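You operate a simulated robot arm through the tools that you are given. There is no shell and no other tool. Be economical: measure what you need, move in short steps, check, and stop when the job is done.

The job below is to be done with a simulated two-armed robot. You get a single attempt, and the scene is never put back.

Task
Hold the blue tub on the top of the parts bench steady with one hand and put the grease cup marked "29" from the top of the pouch bench in it with the other.

Only the result counts: the job must be done as asked and must still hold three seconds after the hand-in. Knocking over, shifting, dropping, spilling or breaking anything else fails it.

Robot
Two 7-joint arms with two-finger parallel grippers on one trunk, on a base that drives. Base frame: it is fixed to the floor where the robot stands at the start and does not move with it; the origin is under the middle of the robot, x ahead of it, y to its left, z up. Lengths are in m, angles in rad, forces in N, time in s.
The left shoulder is at the start at [0.05, 0.168, 1.082], the right one opposite. With the tool pointing down near the work surface each hand reaches from about 0.22 to 0.66 m from the robot's upright axis, wherever it stands, measured 20 degrees to its own side. Places, roughly: blue tub [0.5, 1.5, 0.75]. Payload 1.57 kg a hand.
The TCP of each hand is the grasp point between the finger pads, 0.03 m short of the fingertips. In the tool frame z runs along the fingers and y along their closing line. The gripper opens to 0.08 m. The fingers are 0.017 m wide and 0.012 m thick; the gripper's body (0.04 by 0.082 m) begins 0.08 m behind the TCP.
Orientation is that of the tool frame in the base frame, as a unit quaternion [w, x, y, z]. With the fingers straight down and closing along the base's y, the tool's x points along the base's -x, its y along +y and its z along -z.

Tools
- The arms move only by the tool apply_moves. It takes "left_commands", "right_commands" or both (then of equal length, played together; a hand with none holds still); each is text: rows parted by semicolons, each of 7 numbers parted by spaces: the shift along the base's x, y, z in units of 50 mm (1.0 is 50 mm), then the turn, a rotation vector about the base's x, y, z in units of 4 degrees (1.0 is 4 degrees), then the closure in counts, from 0 (fully open) to 255 (shut). In form: x y z wx wy wz claw; .... A call has 1 to 8 rows; each row shifts and turns the commanded pose from where the row before left it. A call with a number of a shift or a turn outside -1 to 1 is refused whole. A row lasts 0.2 s, in which the tool goes at most 0.05 m and 0.15 rad; a call with a longer step from one row to the next is refused whole, and so is a gripper value outside its range. A pose out of reach is approached as far as the arm can. The call stops where the force on the tool passes 40 N (or 10 N more than at its start, if that is more) or the arm is blocked; 0.2 s more then pass. Each finger travels about 0.045 m/s and halts on what it meets, pressing with about 25 N; the grip force reading is that of the motor and also rises with nothing between the fingers. The clock runs only during rows and for 0.2 s after the last one: add rows that do not move to give the fingers time. It gives the time, the measured TCP pose, the force on the tool (base axes), the opening and the grip force at its end, in the units of the frame above (readings bear some noise), with the torque about the TCP (base axes, N m) and any sound that the robot's microphone picked up, and new pictures: "views" is both (left out), scene, wrist or none (wrist: the cameras of the hands that moved).
- Cameras (640 x 400 px; columns grow to the right, rows downward): "scene" is now at [0.121, 0.0376, 1.2958]; the picture's right is [0.42, -0.91, 0.00], its down [-0.49, -0.23, -0.84] and it looks along [0.76, 0.35, -0.54] (base axes); focal length 276 px, centre (320, 200). "left" rides on the left gripper at [0.072, 0.007, -0.122] in its tool frame; the picture's right is [-0.09, 1.00, 0.00], its down [-0.84, -0.08, -0.54] and it looks along [-0.54, -0.05, 0.84] (tool axes); focal length 238 px, centre (320, 200). "right" rides on the right gripper at [0.072, -0.007, -0.122] in its tool frame; the picture's right is [0.09, 1.00, 0.00], its down [-0.84, 0.08, -0.54] and it looks along [-0.54, 0.05, 0.84] (tool axes); focal length 238 px, centre (320, 200).
- slide_trunk(by): slides the trunk up (or, below 0, down) by that many m; the arms and the scene camera ride with it, the base frame stays. It gives what a move gives, with no picture.
- roll_base(legs): drives the robot by 1 to 6 legs, each [ahead, left, turn to the left] in m, m and rad, along the robot's own axes; the way and the turn of a leg run together, so that a leg with both is an arc; at most 1.5 m and 3.142 rad a leg. The arms and the cameras ride along, it lands a little off, and it stops where it bumps. It gives what a move gives, and a new picture of the scene camera.
- turn_head(pan, tilt): turns the head with the scene camera to pan (to the left, within 1.396 rad either way) and tilt (down, from -0.506 to 1.204), counted from straight ahead of the robot. It gives what a move gives, and a new picture of the scene camera.
- pixel_to_xyz(camera, pixels): there is no depth. For up to 12 entries [column, row, z] of the newest picture of that camera ("zoom" is the newest enlarged one), the place [x, y] in the base frame at which the ray of that pixel passes the height z, good to about 0.002 m. The clock stands still meanwhile.
- inspect(camera, box): a new picture of the part [left, top, right, bottom] of that camera's present view, enlarged. The clock stands still meanwhile.
- sign_off(): hands the job in; it is judged then, once.

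Work in short steps. Measure before you move; look again where a grasp or a placing could have gone wrong, and mend it. You have 80 turns and 260 pictures in all, those below and enlarged ones among them. Open the grippers and draw the arms clear of the work before you hand the job in, unless the task says otherwise; then end with one line.

The tools are called after "Emit:" as a command line: name --argument value ..., lists and objects as JSON in quotes. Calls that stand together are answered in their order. apply_moves: Moves the arms, as the interface text tells. Its arguments: {"type":"object","properties":{"left_commands":{"type":"string"},"right_commands":{"type":"string"},"views":{"type":"string","enum":["both","scene","wrist","none"]}},"required":[]} The other tools are called the same way: slide_trunk (by) slides the trunk up or down; roll_base (legs) drives the base; turn_head (pan, tilt) turns the head that bears the scene camera; pixel_to_xyz (camera, pixels) gives the place at which the rays of pixels pass given heights; inspect (camera, box) takes an enlarged picture of a part of a camera's view; sign_off () hands the job in.

At the start:

```text
time_s: 0.0
left_ee_pos: [0.365, 0.4307, 1.0317]
left_ee_rot: [0.0, 0.0, 1.0, -0.001]
left_contact_force: [1.0, 0.0, -0.2]
left_torque: [0.02, 0.03, 0.01]
left_gripper_width: 0.08
left_grasp_force: 0.1
right_ee_pos: [0.4013, 0.0819, 1.0147]
right_ee_rot: [0.0, 0.0, 1.0, 0.0]
right_contact_force: [1.1, -1.0, 0.0]
right_torque: [-0.02, 0.0, 0.01]
right_gripper_width: 0.0801
right_grasp_force: 0.0
trunk travel left (down, up): [-0.25, 0.193]
robot x, y, heading: [0.0004, 0.0023, 0.002]
head pan, tilt: [0.436, 0.572]
```

scene: 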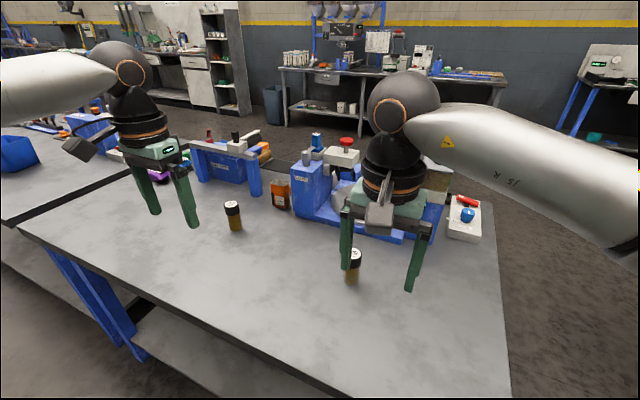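
right: 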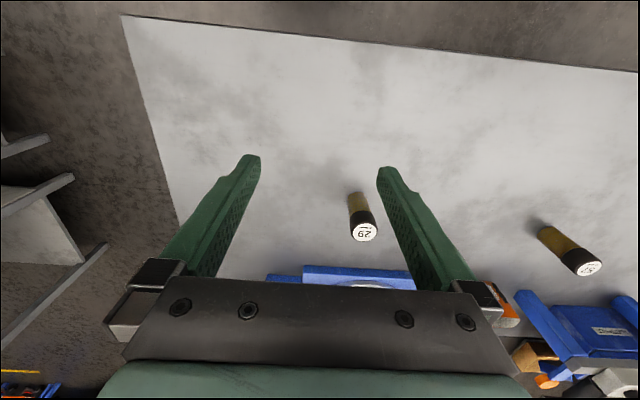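
left: 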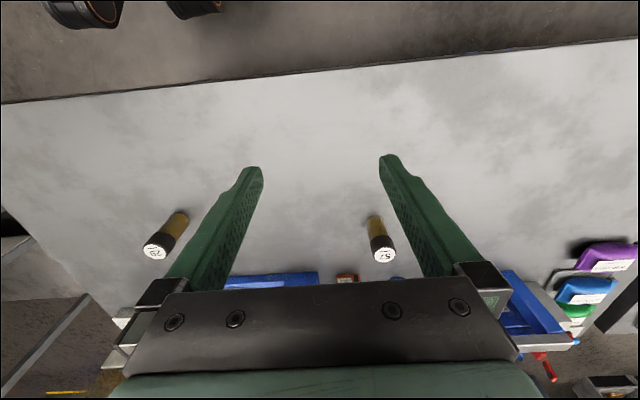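

The wrist views show two cups, one at right-camera (362,232) and the other at (583,268). I enlarge both to read the labels.

Emit:
inspect --camera "right" --box '[320, 180, 400, 250]'

Emit:
inspect --camera "left" --box '[120, 200, 420, 290]'

Emit:
turn_head --pan 1.2 --tilt 0.5

```text
5.71 times, centred on (360, 215) of right
```

zoom: 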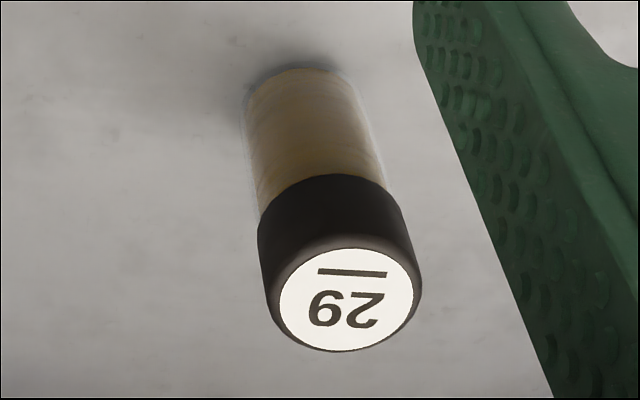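

```text
2.13 times, centred on (270, 245) of left
```

zoom: 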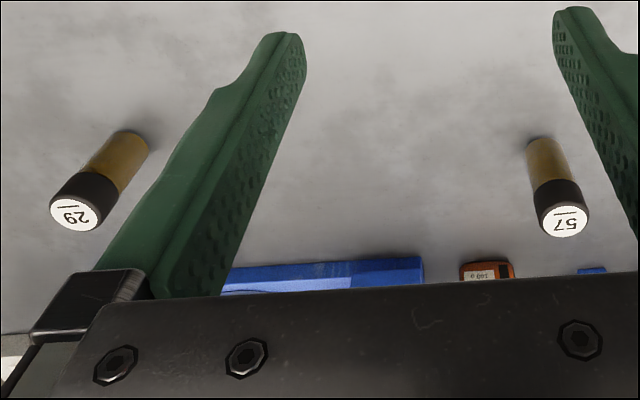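

```text
time_s: 1.1
left_ee_pos: [0.3641, 0.4331, 1.0326]
left_ee_rot: [0.001, -0.001, 1.0, -0.001]
left_contact_force: [0.0, -0.5, -0.3]
left_torque: [-0.03, -0.03, -0.01]
left_gripper_width: 0.0796
left_grasp_force: 0.3
right_ee_pos: [0.4031, 0.0806, 1.0145]
right_ee_rot: [0.0, -0.001, 1.0, 0.0]
right_contact_force: [0.1, 1.3, -0.5]
right_torque: [0.01, -0.04, -0.02]
right_gripper_width: 0.0799
right_grasp_force: 0.0
trunk travel left (down, up): [-0.25, 0.193]
robot x, y, heading: [0.0002, -0.0029, -0.002]
head pan, tilt: [1.201, 0.499]
```

scene: 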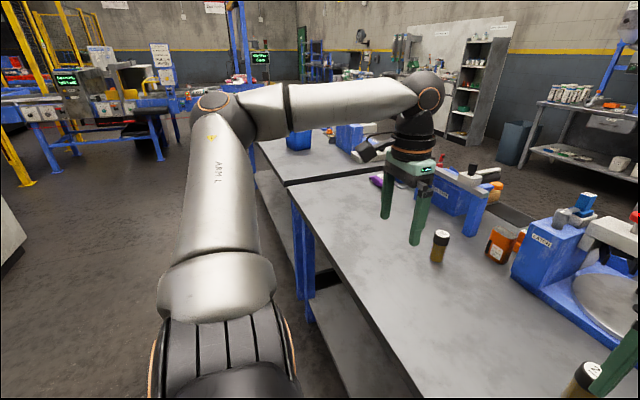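

The target is the cup at right (365,232), and its label reads 29 with a bar beneath. I measure its base and top, and look for the tub in the scene near (299,140).

Emit:
pixel_to_xyz --camera "right" --pixels '[[357.4, 192, 0.8], [357.4, 199, 0.8], [347, 196, 0.8], [368, 195, 0.8], [365.3, 232.5, 0.86], [365.3, 232.5, 0.87], [365.3, 232.5, 0.88], [365.3, 232.5, 0.89], [352.5, 231, 0.87], [377.5, 231, 0.87]]'

Emit:
inspect --camera "scene" --box '[240, 100, 440, 225]'

Emit:
turn_head --pan 0.0 --tilt 0.9

```text
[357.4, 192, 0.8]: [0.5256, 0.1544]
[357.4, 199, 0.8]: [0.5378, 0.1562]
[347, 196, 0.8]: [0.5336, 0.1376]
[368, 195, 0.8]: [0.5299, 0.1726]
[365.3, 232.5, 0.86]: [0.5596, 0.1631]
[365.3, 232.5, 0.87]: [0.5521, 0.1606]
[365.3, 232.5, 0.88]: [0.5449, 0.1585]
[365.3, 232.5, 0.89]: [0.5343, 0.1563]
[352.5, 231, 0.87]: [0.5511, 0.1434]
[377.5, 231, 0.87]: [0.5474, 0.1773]
```

```text
3.20 times, centred on (340, 162) of scene
```

zoom: 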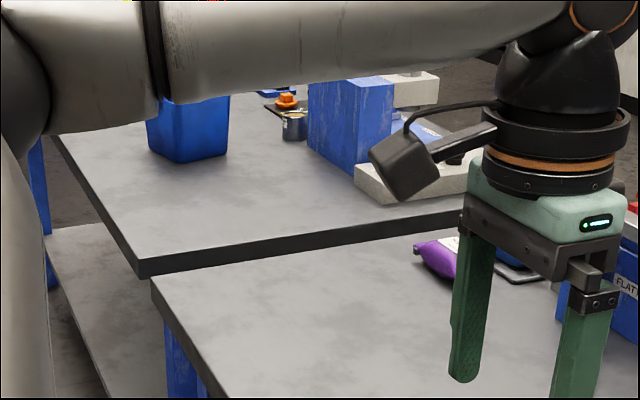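

```text
time_s: 2.5
left_ee_pos: [0.3653, 0.4312, 1.0327]
left_ee_rot: [0.0, 0.0, 1.0, -0.001]
left_contact_force: [0.1, -1.0, -0.1]
left_torque: [-0.03, 0.02, 0.03]
left_gripper_width: 0.0798
left_grasp_force: 0.0
right_ee_pos: [0.4018, 0.0819, 1.0136]
right_ee_rot: [0.0, 0.0, 1.0, 0.0]
right_contact_force: [0.1, -0.6, -0.5]
right_torque: [0.0, -0.01, -0.02]
right_gripper_width: 0.0799
right_grasp_force: 0.0
trunk travel left (down, up): [-0.25, 0.193]
robot x, y, heading: [0.0028, -0.0012, 0.002]
head pan, tilt: [0.0, 0.901]
```

scene: 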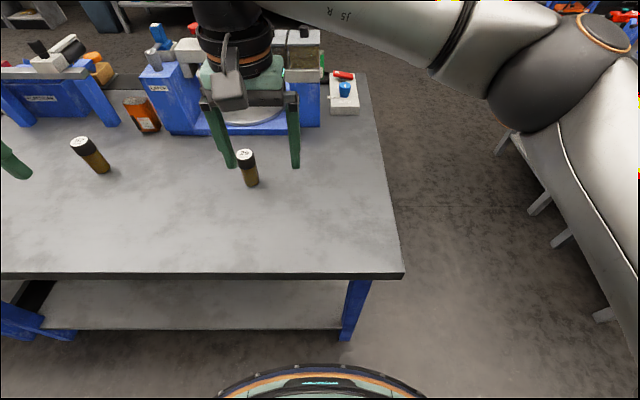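

The cup shows at scene (245,153) top and (251,184) base. I triangulate it to get its height.

Emit:
pixel_to_xyz --camera "scene" --pixels '[[245, 153, 0.87], [245, 153, 0.88], [245, 153, 0.89], [251, 184, 0.78], [251, 184, 0.8], [251, 184, 0.82], [92, 171, 0.8]]'

Emit:
inspect --camera "scene" --box '[200, 110, 320, 200]'

```text
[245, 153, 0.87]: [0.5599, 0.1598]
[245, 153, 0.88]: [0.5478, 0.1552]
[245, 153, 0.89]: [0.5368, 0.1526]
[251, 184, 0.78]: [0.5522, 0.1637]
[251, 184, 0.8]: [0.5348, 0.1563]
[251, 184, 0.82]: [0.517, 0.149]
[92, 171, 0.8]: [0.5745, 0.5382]
```

```text
4.44 times, centred on (260, 155) of scene
```

zoom: 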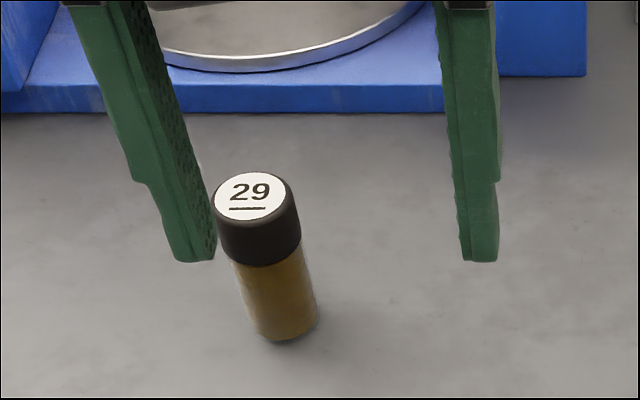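

The cup centre is about (0.540, 0.157), with its top at about 0.885 and the table at about 0.80. I move the right hand above it at the same height.

Emit:
apply_moves --right_commands "0.92 0.5 0 0 0 0 0;0.92 0.5 0 0 0 0 0;0.92 0.5 0 0 0 0 0;0 0 0 0 0 0 0"

```text
refused: row 1 steps farther than a row can; nothing moved
```

The step was too long, so I split it into four rows.

Emit:
apply_moves --right_commands "0.69 0.375 0 0 0 0 0;0.69 0.375 0 0 0 0 0;0.69 0.375 0 0 0 0 0;0.69 0.375 0 0 0 0 0;0 0 0 0 0 0 0"

```text
time_s: 3.7
left_ee_pos: [0.3651, 0.4326, 1.0319]
left_ee_rot: [0.0, 0.0, 1.0, 0.0]
left_contact_force: [0.4, -0.2, 0.6]
left_torque: [-0.01, 0.01, 0.04]
left_gripper_width: 0.0799
left_grasp_force: 0.0
right_ee_pos: [0.4856, 0.1137, 1.0119]
right_ee_rot: [0.001, 0.0, 1.0, 0.0]
right_contact_force: [-0.3, -0.3, 1.2]
right_torque: [0.0, -0.02, -0.01]
right_gripper_width: 0.0799
right_grasp_force: 0.1
right hand out of reach, approached as far as the arm can: row 3, 4
trunk travel left (down, up): [-0.25, 0.193]
robot x, y, heading: [-0.002, 0.001, 0.0]
head pan, tilt: [0.0, 0.901]
```

scene: 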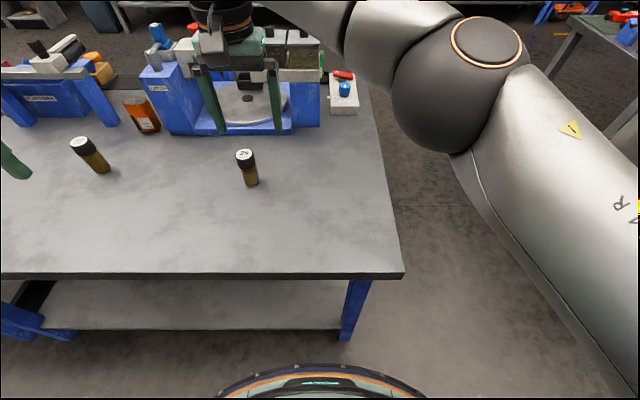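
right: 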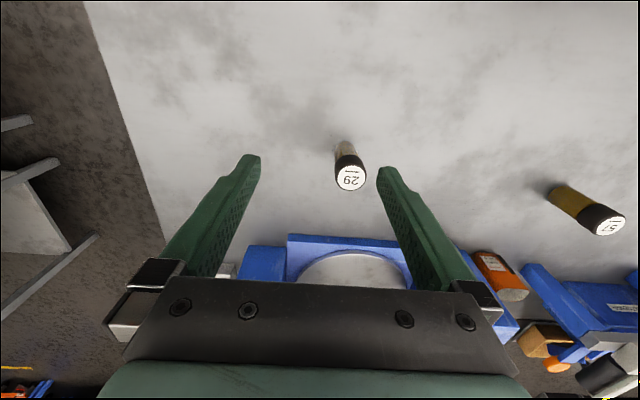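

The arm can't reach this pose because the cup lies on the left hand's side. I strafe the base 0.3 m left so the cup is on the right hand's own side; the fingertips at 0.98 clear the cups and the bench.

Emit:
roll_base --legs '[[0, 0.3, 0]]'

```text
time_s: 5.7
left_ee_pos: [0.3714, 0.7199, 1.0324]
left_ee_rot: [0.0, 0.006, 1.0, -0.001]
left_contact_force: [0.2, 0.8, 0.3]
left_torque: [0.01, 0.04, 0.0]
left_gripper_width: 0.0799
left_grasp_force: 0.1
right_ee_pos: [0.488, 0.3994, 1.0127]
right_ee_rot: [0.001, 0.006, 1.0, 0.0]
right_contact_force: [-0.5, 0.7, -0.2]
right_torque: [-0.01, 0.04, 0.03]
right_gripper_width: 0.0798
right_grasp_force: 0.0
trunk travel left (down, up): [-0.25, 0.193]
robot x, y, heading: [0.0016, 0.2928, -0.009]
head pan, tilt: [0.0, 0.901]
```

scene: 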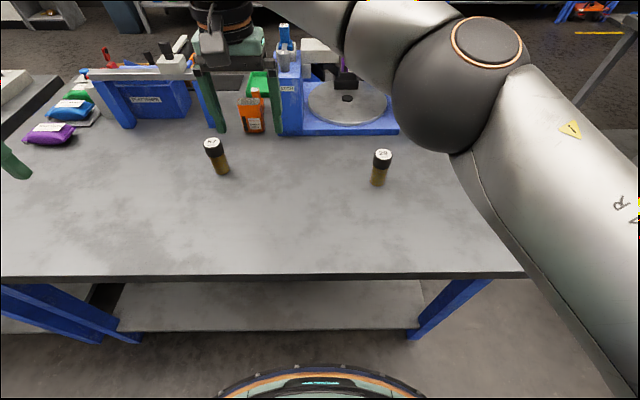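

Now the cup is well inside reach. I move right to about (0.540, 0.157) at z 1.01.

Emit:
apply_moves --right_commands "0.2 -0.96 0 0 0 0 0;0.2 -0.96 0 0 0 0 0;0.2 -0.96 0 0 0 0 0;0.2 -0.96 0 0 0 0 0;0.2 -0.96 0 0 0 0 0;0 0 0 0 0 0 0;0 0 0 0 0 0 0"

```text
time_s: 7.3
left_ee_pos: [0.372, 0.7201, 1.0331]
left_ee_rot: [0.0, 0.005, 1.0, 0.0]
left_contact_force: [-0.4, -1.1, 1.0]
left_torque: [0.0, 0.02, 0.02]
left_gripper_width: 0.0799
left_grasp_force: 0.1
right_ee_pos: [0.5331, 0.1616, 1.0112]
right_ee_rot: [0.001, 0.006, 1.0, 0.001]
right_contact_force: [-0.2, -0.6, -0.2]
right_torque: [0.02, 0.02, 0.01]
right_gripper_width: 0.08
right_grasp_force: 0.0
trunk travel left (down, up): [-0.25, 0.193]
robot x, y, heading: [-0.0002, 0.2881, -0.01]
head pan, tilt: [0.0, 0.901]
```

scene: 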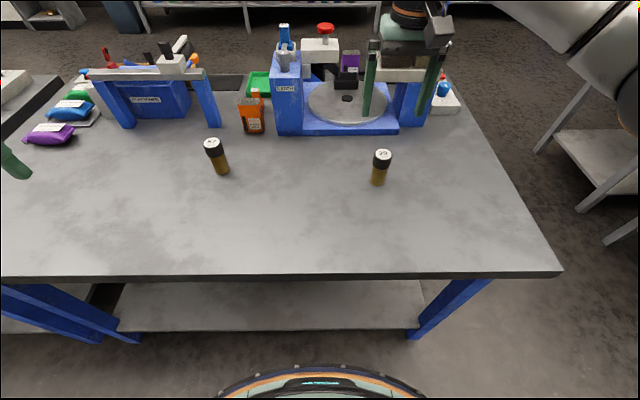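
right: 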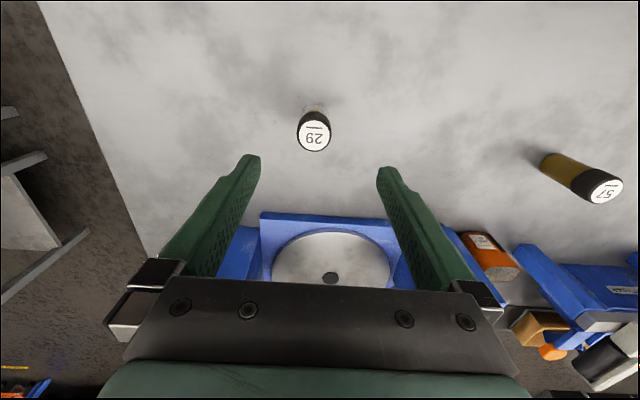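

The cup top is at right (313,134). I re-measure it from here before descending.

Emit:
pixel_to_xyz --camera "right" --pixels '[[313, 134, 0.88], [313, 134, 0.885], [313, 134, 0.89]]'

Emit:
pixel_to_xyz --camera "scene" --pixels '[[382, 153.5, 0.885], [378, 182, 0.8], [300, 273, 0.8]]'

```text
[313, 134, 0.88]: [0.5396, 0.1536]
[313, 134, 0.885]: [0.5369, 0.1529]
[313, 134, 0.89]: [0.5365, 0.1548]
```

```text
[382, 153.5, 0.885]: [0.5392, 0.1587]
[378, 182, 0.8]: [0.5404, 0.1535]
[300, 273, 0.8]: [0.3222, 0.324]
```

The cup centre is about (0.539, 0.156). I correct by +6 mm in x and −5.5 mm in y, then descend to z about 0.862.

Emit:
apply_moves --right_commands "0.12 -0.11 0 0 0 0 0;0 0 -0.75 0 0 0 0;0 0 -0.75 0 0 0 0;0 0 -0.75 0 0 0 0;0 0 -0.73 0 0 0 0;0 0 0 0 0 0 0;0 0 0 0 0 0 0"

```text
time_s: 8.9
left_ee_pos: [0.3714, 0.7188, 1.0336]
left_ee_rot: [0.0, 0.005, 1.0, 0.001]
left_contact_force: [0.0, -1.0, 0.3]
left_torque: [-0.01, 0.04, -0.01]
left_gripper_width: 0.0799
left_grasp_force: 0.0
right_ee_pos: [0.5407, 0.1543, 0.8644]
right_ee_rot: [0.002, 0.005, 1.0, 0.001]
right_contact_force: [0.2, -0.2, 0.1]
right_torque: [0.02, 0.01, 0.02]
right_gripper_width: 0.0802
right_grasp_force: 0.2
trunk travel left (down, up): [-0.25, 0.193]
robot x, y, heading: [0.0037, 0.2894, -0.018]
head pan, tilt: [0.0, 0.901]
```

scene: 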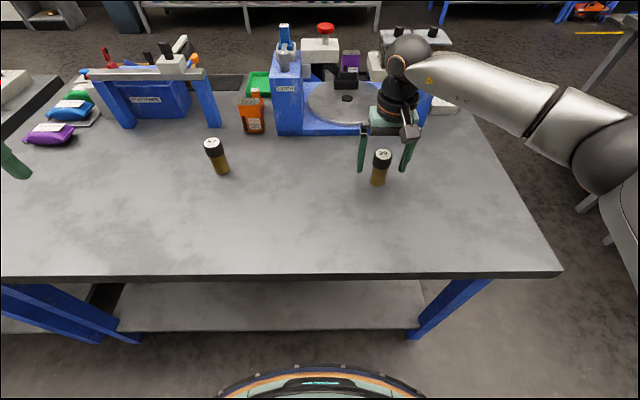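
right: 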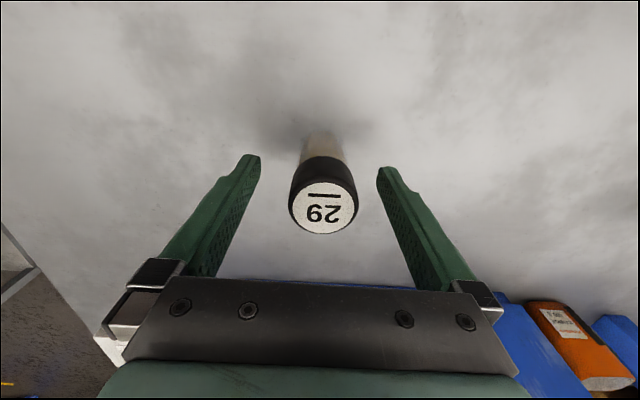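

The cup stands between the fingers at right (322,205). I close the gripper.

Emit:
apply_moves --right_commands "0 0 0 0 0 0 255;0 0 0 0 0 0 255;0 0 0 0 0 0 255;0 0 0 0 0 0 255;0 0 0 0 0 0 255" --views "wrist"

```text
time_s: 10.1
left_ee_pos: [0.3709, 0.7189, 1.0322]
left_ee_rot: [0.0, 0.005, 1.0, 0.0]
left_contact_force: [0.3, -0.2, 0.6]
left_torque: [-0.02, -0.05, -0.03]
left_gripper_width: 0.08
left_grasp_force: 0.1
right_ee_pos: [0.541, 0.1539, 0.8642]
right_ee_rot: [0.0, 0.005, 1.0, 0.0]
right_contact_force: [-0.6, -0.2, 0.1]
right_torque: [0.0, 0.01, 0.0]
right_gripper_width: 0.0374
right_grasp_force: 24.9
trunk travel left (down, up): [-0.25, 0.193]
robot x, y, heading: [0.0033, 0.2898, -0.011]
head pan, tilt: [0.0, 0.901]
```

right: 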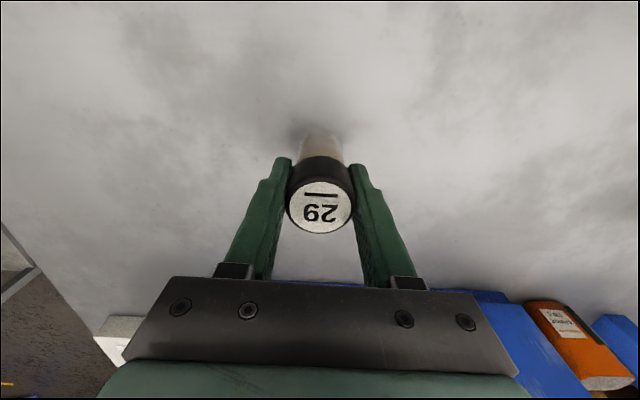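

The cup is held at width 0.037. I lift straight up 0.19 m, then draw back in x.

Emit:
apply_moves --right_commands "0 0 0.5 0 0 0 255;0 0 0.8 0 0 0 255;0 0 0.9 0 0 0 255;0 0 0.9 0 0 0 255;0 0 0.8 0 0 0 255;-0.9 0 0 0 0 0 255;-0.9 0 0 0 0 0 255;-0.9 0 0 0 0 0 255"

Emit:
turn_head --pan 1.1 --tilt 0.5

```text
time_s: 11.9
left_ee_pos: [0.3715, 0.7186, 1.0326]
left_ee_rot: [0.0, 0.005, 1.0, 0.001]
left_contact_force: [0.5, 0.4, 0.3]
left_torque: [0.0, 0.02, 0.01]
left_gripper_width: 0.0802
left_grasp_force: 0.1
right_ee_pos: [0.4099, 0.1496, 1.0563]
right_ee_rot: [0.001, 0.005, 1.0, 0.002]
right_contact_force: [1.1, 0.3, -1.0]
right_torque: [-0.01, 0.0, -0.03]
right_gripper_width: 0.0372
right_grasp_force: 25.7
trunk travel left (down, up): [-0.25, 0.193]
robot x, y, heading: [0.0052, 0.29, -0.014]
head pan, tilt: [0.0, 0.901]
```

scene: 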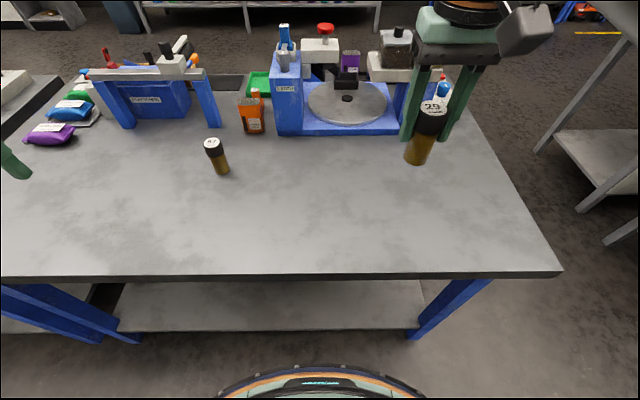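
right: 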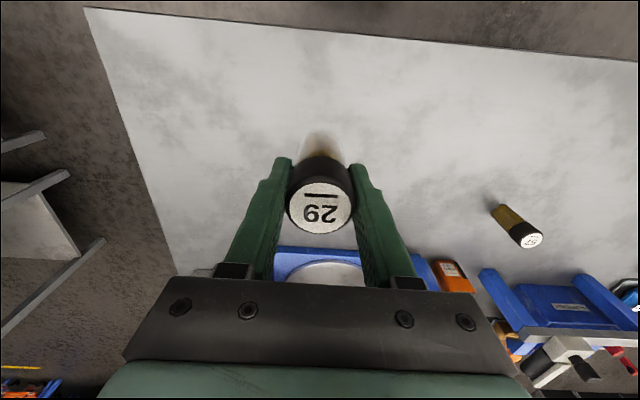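

```text
time_s: 13.2
left_ee_pos: [0.3707, 0.7191, 1.0332]
left_ee_rot: [0.0, 0.005, 1.0, 0.0]
left_contact_force: [0.0, 0.2, 0.3]
left_torque: [0.01, -0.04, 0.01]
left_gripper_width: 0.0802
left_grasp_force: 0.1
right_ee_pos: [0.411, 0.15, 1.0565]
right_ee_rot: [0.001, 0.005, 1.0, 0.001]
right_contact_force: [0.0, 0.8, -1.2]
right_torque: [0.03, -0.02, 0.01]
right_gripper_width: 0.0374
right_grasp_force: 24.9
trunk travel left (down, up): [-0.25, 0.193]
robot x, y, heading: [0.0057, 0.2903, -0.01]
head pan, tilt: [1.1, 0.499]
```

scene: 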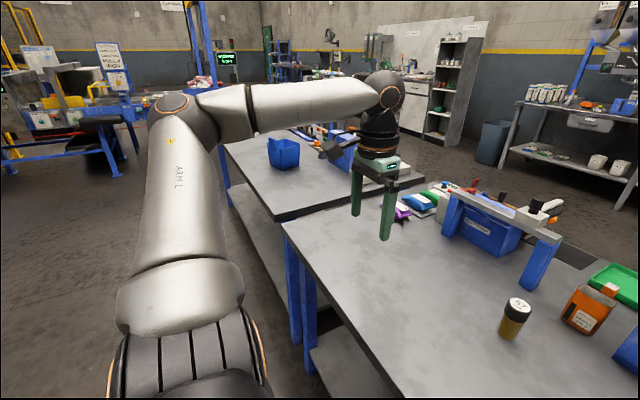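

Next I drive left toward the parts bench in two parts, 0.75 m first, then look at the tub. The scene shows nothing along the front of the benches at hand height.

Emit:
roll_base --legs '[[0, 0.75, 0.01]]'

```text
time_s: 17.3
left_ee_pos: [0.3612, 1.47, 1.032]
left_ee_rot: [0.0, -0.006, 1.0, 0.0]
left_contact_force: [0.7, 0.5, 0.2]
left_torque: [-0.02, 0.02, 0.01]
left_gripper_width: 0.08
left_grasp_force: 0.0
right_ee_pos: [0.4143, 0.9015, 1.0554]
right_ee_rot: [0.001, -0.005, 1.0, 0.001]
right_contact_force: [0.4, -0.3, -1.7]
right_torque: [-0.01, 0.03, 0.08]
right_gripper_width: 0.0373
right_grasp_force: 25.4
trunk travel left (down, up): [-0.25, 0.193]
robot x, y, heading: [-0.0003, 1.0301, 0.016]
head pan, tilt: [1.1, 0.499]
```

scene: 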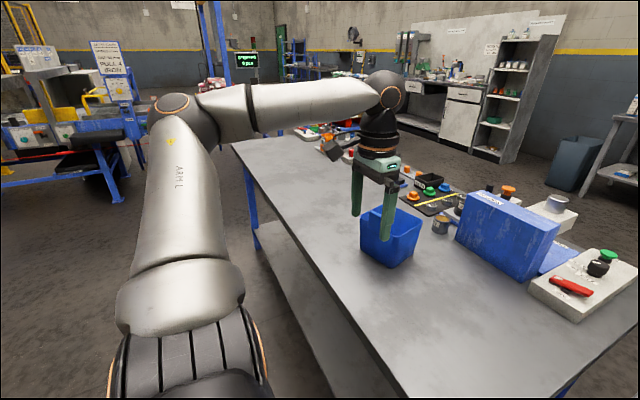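

The tub is at scene (390,235), below the left fingers. I drive another 0.4 m left and turn the head to look down at it.

Emit:
roll_base --legs '[[0, 0.41, -0.016]]'

Emit:
turn_head --pan 0.1 --tilt 0.85

Emit:
inspect --camera "left" --box '[0, 0, 640, 400]'

Emit:
inspect --camera "right" --box '[0, 0, 640, 400]'

```text
time_s: 19.8
left_ee_pos: [0.3683, 1.8701, 1.0327]
left_ee_rot: [0.0, 0.004, 1.0, 0.0]
left_contact_force: [-0.6, 0.0, 0.2]
left_torque: [0.03, 0.01, 0.02]
left_gripper_width: 0.08
left_grasp_force: 0.1
right_ee_pos: [0.4091, 1.3009, 1.0549]
right_ee_rot: [0.002, 0.004, 1.0, 0.001]
right_contact_force: [0.7, 0.3, -0.7]
right_torque: [0.0, 0.0, 0.03]
right_gripper_width: 0.0372
right_grasp_force: 24.9
trunk travel left (down, up): [-0.25, 0.193]
robot x, y, heading: [0.0034, 1.4425, -0.008]
head pan, tilt: [1.1, 0.499]
```

scene: 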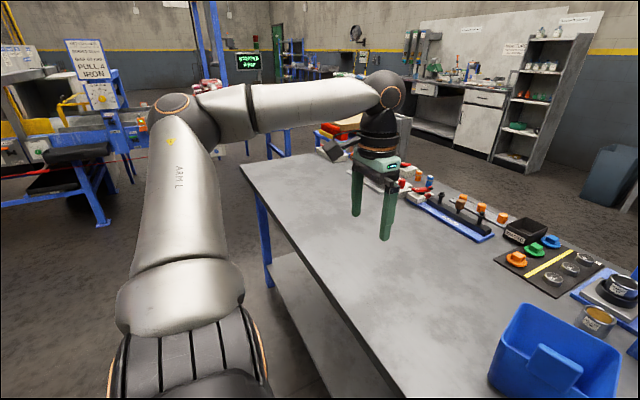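

```text
time_s: 21.1
left_ee_pos: [0.3693, 1.8712, 1.0331]
left_ee_rot: [0.0, 0.005, 1.0, 0.0]
left_contact_force: [-0.5, -0.3, 0.8]
left_torque: [0.03, 0.01, 0.02]
left_gripper_width: 0.0799
left_grasp_force: 0.1
right_ee_pos: [0.4103, 1.3014, 1.0558]
right_ee_rot: [0.002, 0.004, 1.0, 0.0]
right_contact_force: [-0.1, -0.4, -1.4]
right_torque: [0.0, 0.03, 0.01]
right_gripper_width: 0.0375
right_grasp_force: 25.1
trunk travel left (down, up): [-0.25, 0.193]
robot x, y, heading: [0.0029, 1.4404, -0.01]
head pan, tilt: [0.099, 0.85]
```

scene: 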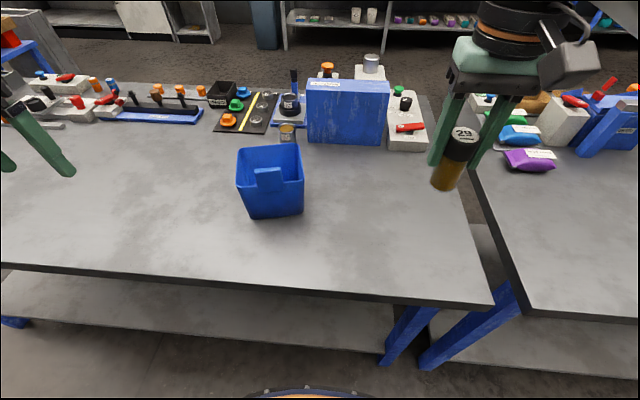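

```text
1.00 times, centred on (320, 200) of left
```

zoom: 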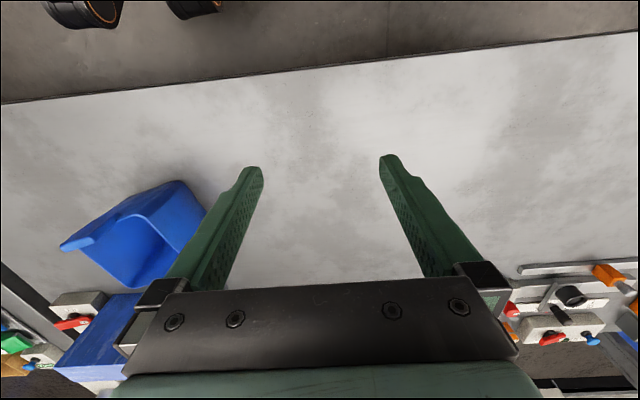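

```text
1.00 times, centred on (320, 200) of right
```

zoom: 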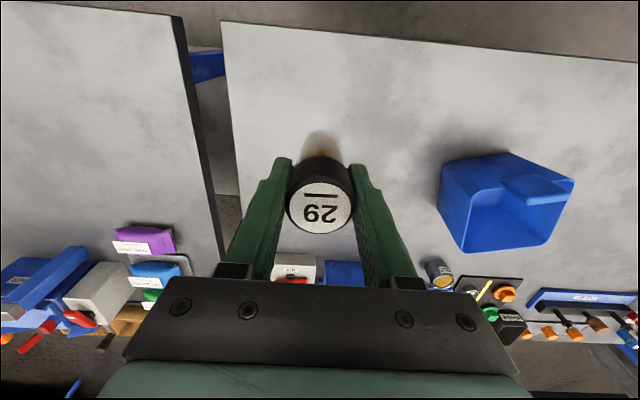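

The tub has a tab on its near wall at scene (268,180). I enlarge it for details.

Emit:
inspect --camera "scene" --box '[215, 115, 325, 230]'

Emit:
inspect --camera "right" --box '[420, 140, 590, 265]'

```text
3.48 times, centred on (270, 172) of scene
```

zoom: 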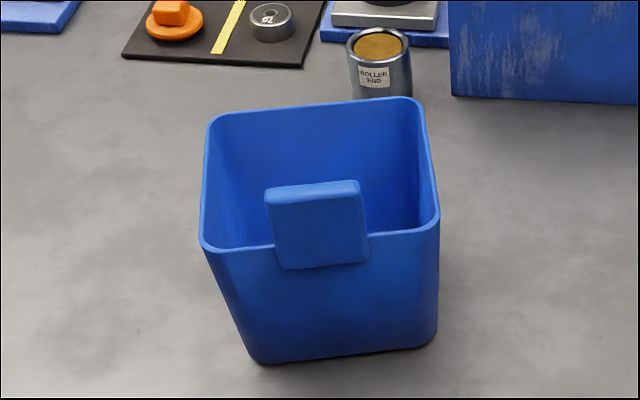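

```text
3.20 times, centred on (505, 202) of right
```

zoom: 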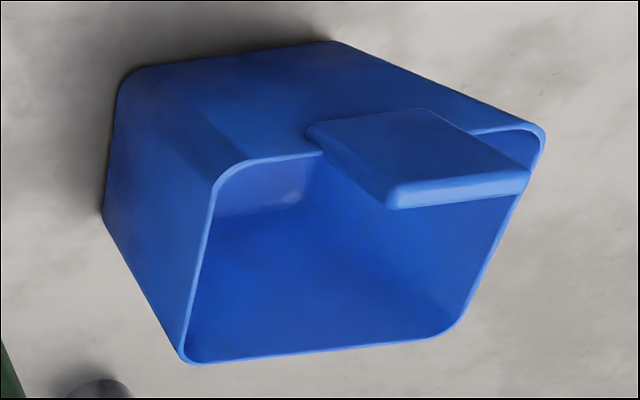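

I triangulate the rim, base and tab from the two cameras.

Emit:
pixel_to_xyz --camera "scene" --pixels '[[251.3, 218.6, 0.75], [251.3, 218.6, 0.8], [303, 213.7, 0.75], [303, 213.7, 0.8], [236.9, 184.4, 0.85], [236.9, 184.4, 0.9], [303, 179.2, 0.85], [303, 179.2, 0.9], [297.3, 143.3, 0.85], [297.3, 143.3, 0.9], [238.4, 147.6, 0.85], [238.4, 147.6, 0.9]]'

Emit:
pixel_to_xyz --camera "right" --pixels '[[508.1, 152.6, 0.75], [508.1, 152.6, 0.8], [442.5, 166, 0.75], [442.5, 166, 0.8], [573.75, 181.7, 0.85], [573.75, 181.7, 0.9], [472, 198.9, 0.85], [472, 198.9, 0.9], [464.4, 250.4, 0.85], [464.4, 250.4, 0.9], [542.5, 244.2, 0.85], [542.5, 244.2, 0.9]]'

Emit:
pixel_to_xyz --camera "scene" --pixels '[[255.1, 170.6, 0.9], [255.1, 170.6, 0.95], [282.1, 168.3, 0.9], [282.1, 168.3, 0.95], [259.1, 191.5, 0.85], [259.1, 191.5, 0.9], [282.9, 189.8, 0.85], [282.9, 189.8, 0.9]]'

Emit:
pixel_to_xyz --camera "right" --pixels '[[526.9, 203.6, 0.9], [526.9, 203.6, 0.95], [569, 197.3, 0.9], [569, 197.3, 0.95], [501.9, 180.1, 0.85], [501.9, 180.1, 0.9], [539.4, 173.9, 0.85], [539.4, 173.9, 0.9]]'

```text
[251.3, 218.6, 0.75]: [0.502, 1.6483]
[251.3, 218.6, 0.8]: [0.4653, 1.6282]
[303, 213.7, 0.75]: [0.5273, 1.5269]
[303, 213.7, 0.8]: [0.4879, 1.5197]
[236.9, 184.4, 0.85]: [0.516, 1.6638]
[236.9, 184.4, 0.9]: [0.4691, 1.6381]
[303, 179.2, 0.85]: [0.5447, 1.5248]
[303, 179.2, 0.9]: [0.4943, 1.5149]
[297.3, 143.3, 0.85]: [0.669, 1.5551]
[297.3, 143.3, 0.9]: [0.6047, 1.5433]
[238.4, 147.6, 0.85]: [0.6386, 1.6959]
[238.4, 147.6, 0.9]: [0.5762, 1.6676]
```

```text
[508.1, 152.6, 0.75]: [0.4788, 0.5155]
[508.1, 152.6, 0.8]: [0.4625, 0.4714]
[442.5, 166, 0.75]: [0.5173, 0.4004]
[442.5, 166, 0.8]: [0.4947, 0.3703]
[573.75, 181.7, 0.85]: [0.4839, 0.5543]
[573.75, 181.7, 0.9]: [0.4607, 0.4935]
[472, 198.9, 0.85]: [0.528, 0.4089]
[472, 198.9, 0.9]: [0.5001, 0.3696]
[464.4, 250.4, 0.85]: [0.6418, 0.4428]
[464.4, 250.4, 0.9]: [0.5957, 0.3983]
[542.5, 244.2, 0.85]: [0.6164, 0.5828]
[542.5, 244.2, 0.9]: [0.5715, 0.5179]
```

```text
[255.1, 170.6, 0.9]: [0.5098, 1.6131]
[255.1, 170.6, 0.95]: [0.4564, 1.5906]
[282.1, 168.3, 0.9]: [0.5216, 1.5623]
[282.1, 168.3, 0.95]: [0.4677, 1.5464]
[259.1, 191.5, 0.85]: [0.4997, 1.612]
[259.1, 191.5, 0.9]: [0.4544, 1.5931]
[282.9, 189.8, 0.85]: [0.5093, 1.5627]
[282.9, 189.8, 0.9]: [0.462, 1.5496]
```

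```text
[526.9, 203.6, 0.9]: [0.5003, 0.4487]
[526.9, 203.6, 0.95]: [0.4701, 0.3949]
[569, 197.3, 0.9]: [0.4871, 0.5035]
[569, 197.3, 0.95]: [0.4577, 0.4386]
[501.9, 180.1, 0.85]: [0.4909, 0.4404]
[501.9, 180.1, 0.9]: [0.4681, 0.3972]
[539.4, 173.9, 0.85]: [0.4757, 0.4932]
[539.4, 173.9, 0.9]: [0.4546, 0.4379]
```

The two views agree on this geometry:
- **Bench:** top at about 0.80.
- **Tub:** rim at about 0.908, centre about (0.53, 1.588), yawed about 15°.
- **Tab:** on the near wall, 45 mm wide, from z 0.90 to 0.95, centred about (0.466, 1.57).

I turn the base about 0.27 rad left to face the tub squarely, with the tub slightly to the right.

Emit:
roll_base --legs '[[0.01, 0.07, 0.27]]'

Emit:
turn_head --pan 0.0 --tilt 0.9

```text
time_s: 22.4
left_ee_pos: [0.2486, 2.0214, 1.0331]
left_ee_rot: [0.0, -0.125, 0.992, -0.001]
left_contact_force: [0.3, -0.1, -0.3]
left_torque: [-0.01, 0.01, -0.01]
left_gripper_width: 0.0802
left_grasp_force: 0.0
right_ee_pos: [0.4341, 1.4821, 1.0566]
right_ee_rot: [0.001, -0.125, 0.992, 0.001]
right_contact_force: [0.0, -0.1, 0.2]
right_torque: [0.02, 0.01, -0.03]
right_gripper_width: 0.0002
right_grasp_force: 21.2
trunk travel left (down, up): [-0.25, 0.193]
robot x, y, heading: [0.0037, 1.5105, 0.252]
head pan, tilt: [0.099, 0.85]
```

scene: 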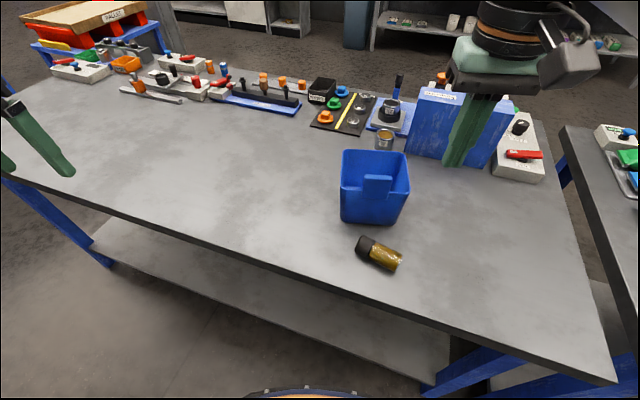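

```text
time_s: 23.0
left_ee_pos: [0.2491, 2.021, 1.0323]
left_ee_rot: [0.001, -0.124, 0.992, -0.001]
left_contact_force: [-0.9, 0.2, 0.6]
left_torque: [0.0, 0.0, -0.02]
left_gripper_width: 0.0801
left_grasp_force: 0.0
right_ee_pos: [0.4329, 1.4811, 1.0564]
right_ee_rot: [0.0, -0.123, 0.992, 0.0]
right_contact_force: [0.4, -0.2, -0.7]
right_torque: [0.02, 0.01, 0.0]
right_gripper_width: 0.0001
right_grasp_force: 21.9
trunk travel left (down, up): [-0.25, 0.193]
robot x, y, heading: [-0.0016, 1.514, 0.252]
head pan, tilt: [0.0, 0.901]
```

scene: 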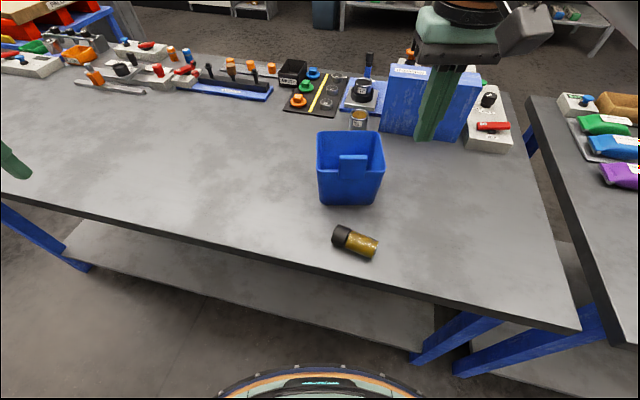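

The right gripper reads width 0: the cup slipped out and now lies on the bench at scene (355,242). I inspect it for damage and position.

Emit:
inspect --camera "scene" --box '[300, 120, 420, 280]'

Emit:
inspect --camera "scene" --box '[325, 220, 385, 262]'

Emit:
pixel_to_xyz --camera "zoom" --pixels '[[320, 200, 0.817]]'

```text
2.50 times, centred on (360, 200) of scene
```

zoom: 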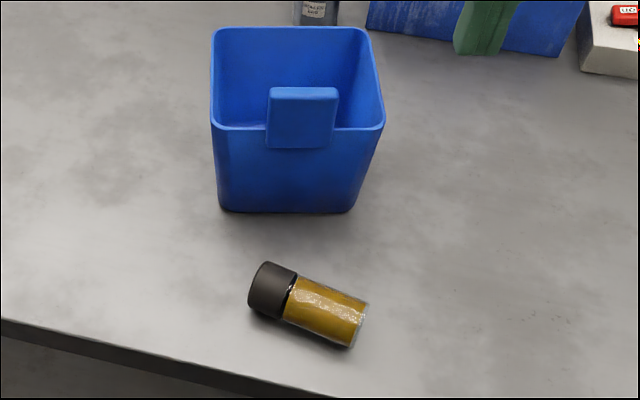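

```text
9.52 times, centred on (355, 241) of scene
```

zoom: 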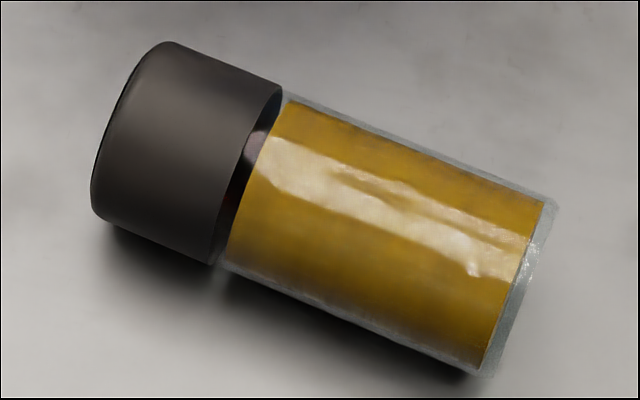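

```text
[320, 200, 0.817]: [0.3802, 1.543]
```

The cup looks intact, lying near (0.38, 1.543), and the tub seems unmoved. I measure the cup's axis ends.

Emit:
pixel_to_xyz --camera "zoom" --pixels '[[130, 130, 0.818], [515, 290, 0.818], [260, 175, 0.818], [365, 225, 0.818], [400, 130, 0.818], [340, 315, 0.818]]'

Emit:
pixel_to_xyz --camera "scene" --pixels '[[317.5, 171, 0.908], [383.5, 170, 0.908], [375, 131.5, 0.908], [317, 132.5, 0.908], [339, 156, 0.95], [367, 156, 0.95], [319.5, 203, 0.8], [374, 204, 0.8]]'

Emit:
inspect --camera "right" --box '[0, 0, 640, 400]'

```text
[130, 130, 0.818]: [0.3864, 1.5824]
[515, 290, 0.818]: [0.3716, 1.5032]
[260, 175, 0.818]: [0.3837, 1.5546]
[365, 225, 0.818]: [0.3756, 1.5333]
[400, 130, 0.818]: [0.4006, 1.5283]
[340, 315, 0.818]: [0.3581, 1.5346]
```

```text
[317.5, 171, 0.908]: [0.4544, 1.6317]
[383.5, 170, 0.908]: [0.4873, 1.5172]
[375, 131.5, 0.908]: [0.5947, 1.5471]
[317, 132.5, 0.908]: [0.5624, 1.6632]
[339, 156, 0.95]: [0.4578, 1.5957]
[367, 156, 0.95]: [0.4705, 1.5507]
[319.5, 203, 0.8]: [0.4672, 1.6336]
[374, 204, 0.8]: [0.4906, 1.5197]
```

```text
1.00 times, centred on (320, 200) of right
```

zoom: 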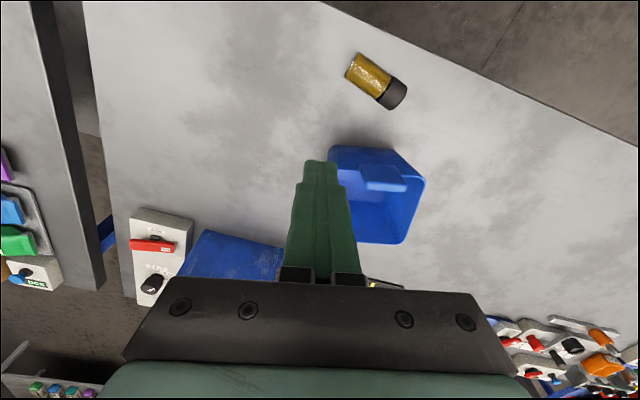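

The cup's axis runs from base (0.372, 1.503) to lid (0.386, 1.582), about 11° off y. I open the right hand and start yawing it about 65° so the fingers close across the cup. Meanwhile I tilt the left hand back about 32° for gripping the tab from the robot's side.

Emit:
apply_moves --right_commands "-0.1375 0.1425 0 0 0 1 0;-0.1375 0.1425 0 0 0 1 0;-0.1375 0.1425 0 0 0 1 0;-0.1375 0.1425 0 0 0 1 0;-0.1375 0.1425 0 0 0 1 0;-0.1375 0.1425 0 0 0 1 0;-0.1375 0.1425 0 0 0 1 0;-0.1375 0.1425 0 0 0 1 0" --left_commands "0 0 0 0.24 -0.97 0 0;0 0 0 0.24 -0.97 0 0;0 0 0 0.24 -0.97 0 0;0 0 0 0.24 -0.97 0 0;0 0 0 0.24 -0.97 0 0;0 0 0 0.24 -0.97 0 0;0 0 0 0.24 -0.97 0 0;0 0 0 0.24 -0.97 0 0" --views "scene"

Emit:
apply_moves --right_commands "0 0 0 0 0 1 0;0 0 0 0 0 1 0;0 0 0 0 0 1 0;0 0 0 0 0 1 0;0 0 0 0 0 1 0;0 0 0 0 0 1 0;0 0 0 0 0 1 0;0 0 0 0 0 1 0"

```text
time_s: 24.8
left_ee_pos: [0.2473, 2.021, 1.0342]
left_ee_rot: [0.275, -0.121, 0.953, 0.033]
left_contact_force: [0.1, 0.0, 0.1]
left_torque: [0.01, 0.0, 0.01]
left_gripper_width: 0.08
left_grasp_force: 0.1
right_ee_pos: [0.3771, 1.5385, 1.0549]
right_ee_rot: [0.001, -0.394, 0.919, 0.001]
right_contact_force: [0.6, 0.1, 0.8]
right_torque: [-0.02, -0.03, -0.05]
right_gripper_width: 0.08
right_grasp_force: 0.2
trunk travel left (down, up): [-0.25, 0.193]
robot x, y, heading: [0.001, 1.509, 0.247]
head pan, tilt: [0.0, 0.901]
```

scene: 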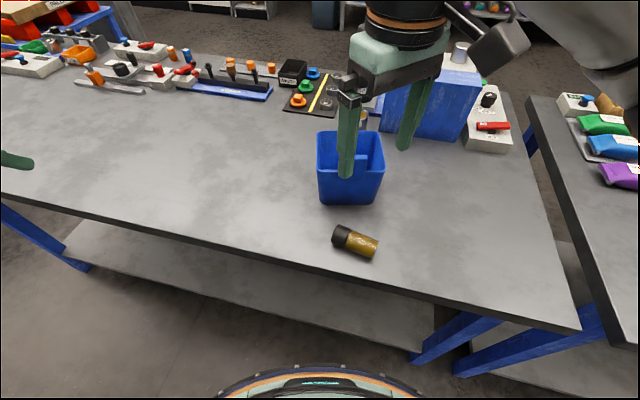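

```text
time_s: 26.6
left_ee_pos: [0.2483, 2.0198, 1.0342]
left_ee_rot: [0.273, -0.12, 0.954, 0.033]
left_contact_force: [-0.1, 0.3, 0.1]
left_torque: [-0.01, 0.01, 0.02]
left_gripper_width: 0.0801
left_grasp_force: 0.0
right_ee_pos: [0.3793, 1.5385, 1.0559]
right_ee_rot: [0.0, -0.632, 0.775, 0.001]
right_contact_force: [-0.9, -0.2, -0.1]
right_torque: [-0.06, 0.0, 0.03]
right_gripper_width: 0.0802
right_grasp_force: 0.1
trunk travel left (down, up): [-0.25, 0.193]
robot x, y, heading: [-0.002, 1.5126, 0.249]
head pan, tilt: [0.0, 0.901]
```

scene: 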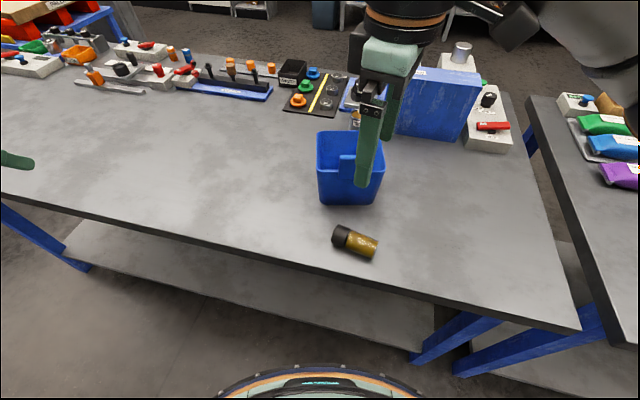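
right: 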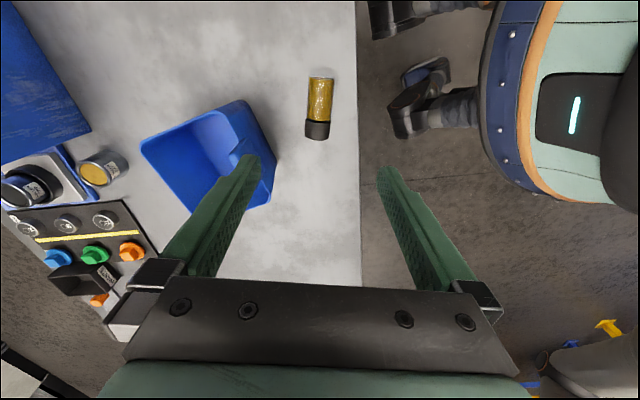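

The cup at right (319,105) lines up with the fingers. I verify its position from this camera before descending.

Emit:
pixel_to_xyz --camera "right" --pixels '[[321, 78, 0.817], [318, 122, 0.817], [316, 137, 0.817], [307, 95, 0.817], [333, 97, 0.817]]'

```text
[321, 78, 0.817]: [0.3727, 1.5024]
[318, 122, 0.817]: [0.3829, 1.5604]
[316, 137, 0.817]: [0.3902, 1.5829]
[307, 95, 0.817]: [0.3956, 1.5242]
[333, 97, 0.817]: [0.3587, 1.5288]
```

Both views agree and the closing line matches, so I descend to z about 0.836.

Emit:
apply_moves --right_commands "0 0 -0.9 0 0 0 0;0 0 -0.9 0 0 0 0;0 0 -0.9 0 0 0 0;0 0 -0.9 0 0 0 0;0 0 -0.5 0 0 0 0;0 0 -0.28 0 0 0 0;0 0 0 0 0 0 0"

```text
time_s: 28.2
left_ee_pos: [0.2488, 2.0203, 1.0343]
left_ee_rot: [0.273, -0.12, 0.954, 0.033]
left_contact_force: [0.6, 0.5, -0.2]
left_torque: [0.02, -0.01, -0.01]
left_gripper_width: 0.0802
left_grasp_force: 0.0
right_ee_pos: [0.3806, 1.5385, 0.8379]
right_ee_rot: [0.0, -0.631, 0.776, 0.002]
right_contact_force: [-0.2, 0.2, 0.4]
right_torque: [-0.01, 0.0, -0.02]
right_gripper_width: 0.0801
right_grasp_force: 0.1
trunk travel left (down, up): [-0.25, 0.193]
robot x, y, heading: [0.0045, 1.5131, 0.247]
head pan, tilt: [0.0, 0.901]
```

scene: 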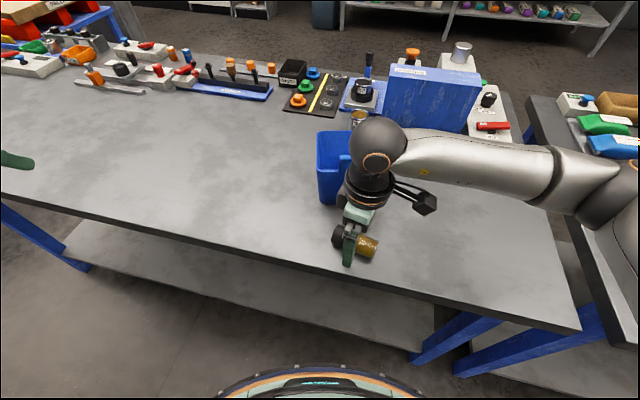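
right: 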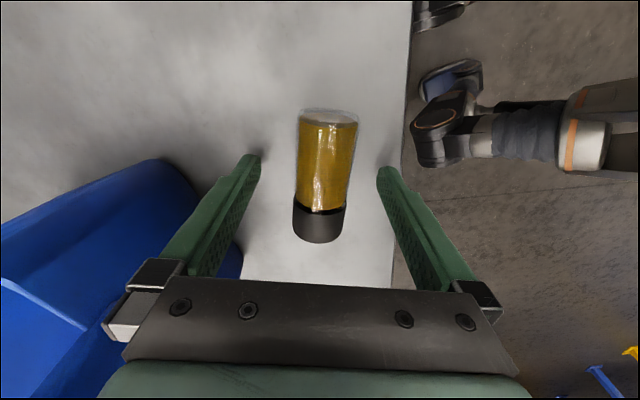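

The cup sits between the fingers, with the grip point on the body near the centre of mass. I lower 4 mm more and close.

Emit:
apply_moves --right_commands "0 0 -0.08 0 0 0 0;0 0 0 0 0 0 255;0 0 0 0 0 0 255;0 0 0 0 0 0 255;0 0 0 0 0 0 255;0 0 0 0 0 0 255;0 0 0 0 0 0 255" --views "wrist"

```text
time_s: 29.8
left_ee_pos: [0.2497, 2.0207, 1.0335]
left_ee_rot: [0.274, -0.121, 0.954, 0.033]
left_contact_force: [0.4, -1.4, 0.1]
left_torque: [-0.02, -0.02, 0.0]
left_gripper_width: 0.0799
left_grasp_force: 0.1
right_ee_pos: [0.38, 1.5385, 0.833]
right_ee_rot: [-0.002, -0.631, 0.776, 0.0]
right_contact_force: [-0.2, 0.5, -0.5]
right_torque: [0.03, 0.01, -0.02]
right_gripper_width: 0.0357
right_grasp_force: 25.0
trunk travel left (down, up): [-0.25, 0.193]
robot x, y, heading: [0.0014, 1.5138, 0.25]
head pan, tilt: [0.0, 0.901]
```

right: 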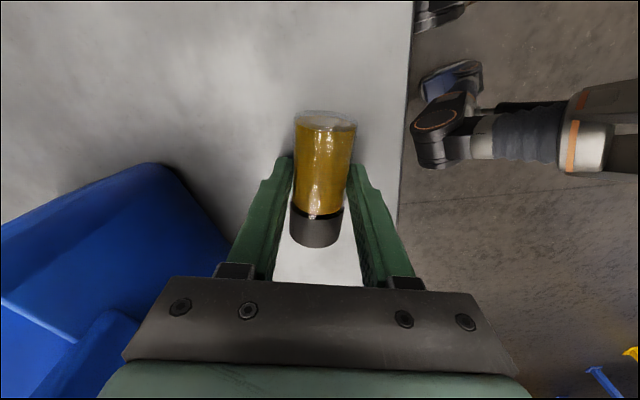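

The grip is on the body at width 0.0357. I lift gently, then move away to the right side.

Emit:
apply_moves --right_commands "0 0 0.2 0 0 0 255;0 0 0.5 0 0 0 255;0 0 0.6 0 0 0 255;0 0 0.6 0 0 0 255;0 0 0.6 0 0 0 255;0 0 0.6 0 0 0 255;0 0 0.4 0 0 0 255;0 0 0 0 0 0 255"

```text
time_s: 31.6
left_ee_pos: [0.2491, 2.0221, 1.0329]
left_ee_rot: [0.274, -0.12, 0.954, 0.032]
left_contact_force: [0.0, -0.1, 0.3]
left_torque: [-0.02, -0.01, 0.0]
left_gripper_width: 0.0799
left_grasp_force: 0.0
right_ee_pos: [0.3764, 1.5405, 1.0082]
right_ee_rot: [-0.001, -0.632, 0.775, 0.001]
right_contact_force: [0.2, -0.2, -1.1]
right_torque: [0.07, 0.0, -0.03]
right_gripper_width: 0.0358
right_grasp_force: 26.0
trunk travel left (down, up): [-0.25, 0.193]
robot x, y, heading: [0.0024, 1.5103, 0.249]
head pan, tilt: [0.0, 0.901]
```

scene: 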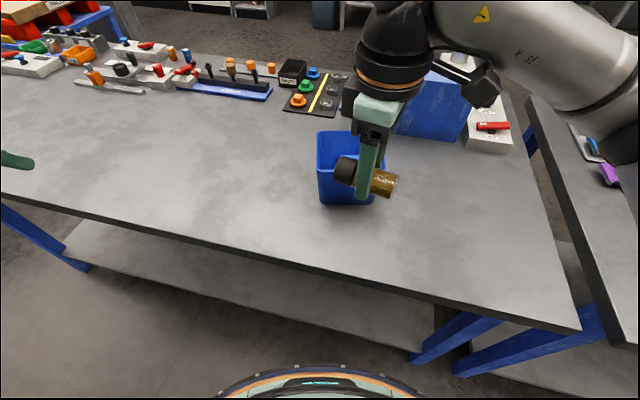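
right: 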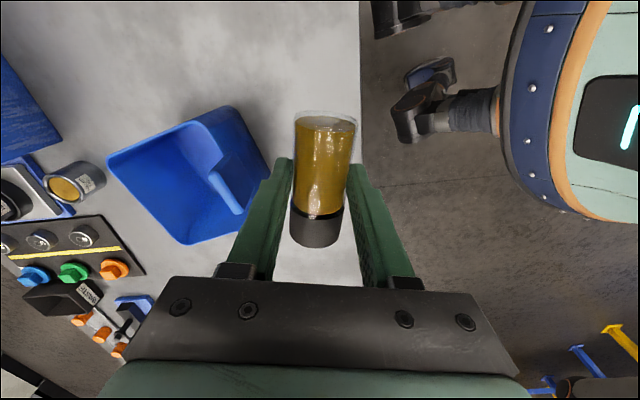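

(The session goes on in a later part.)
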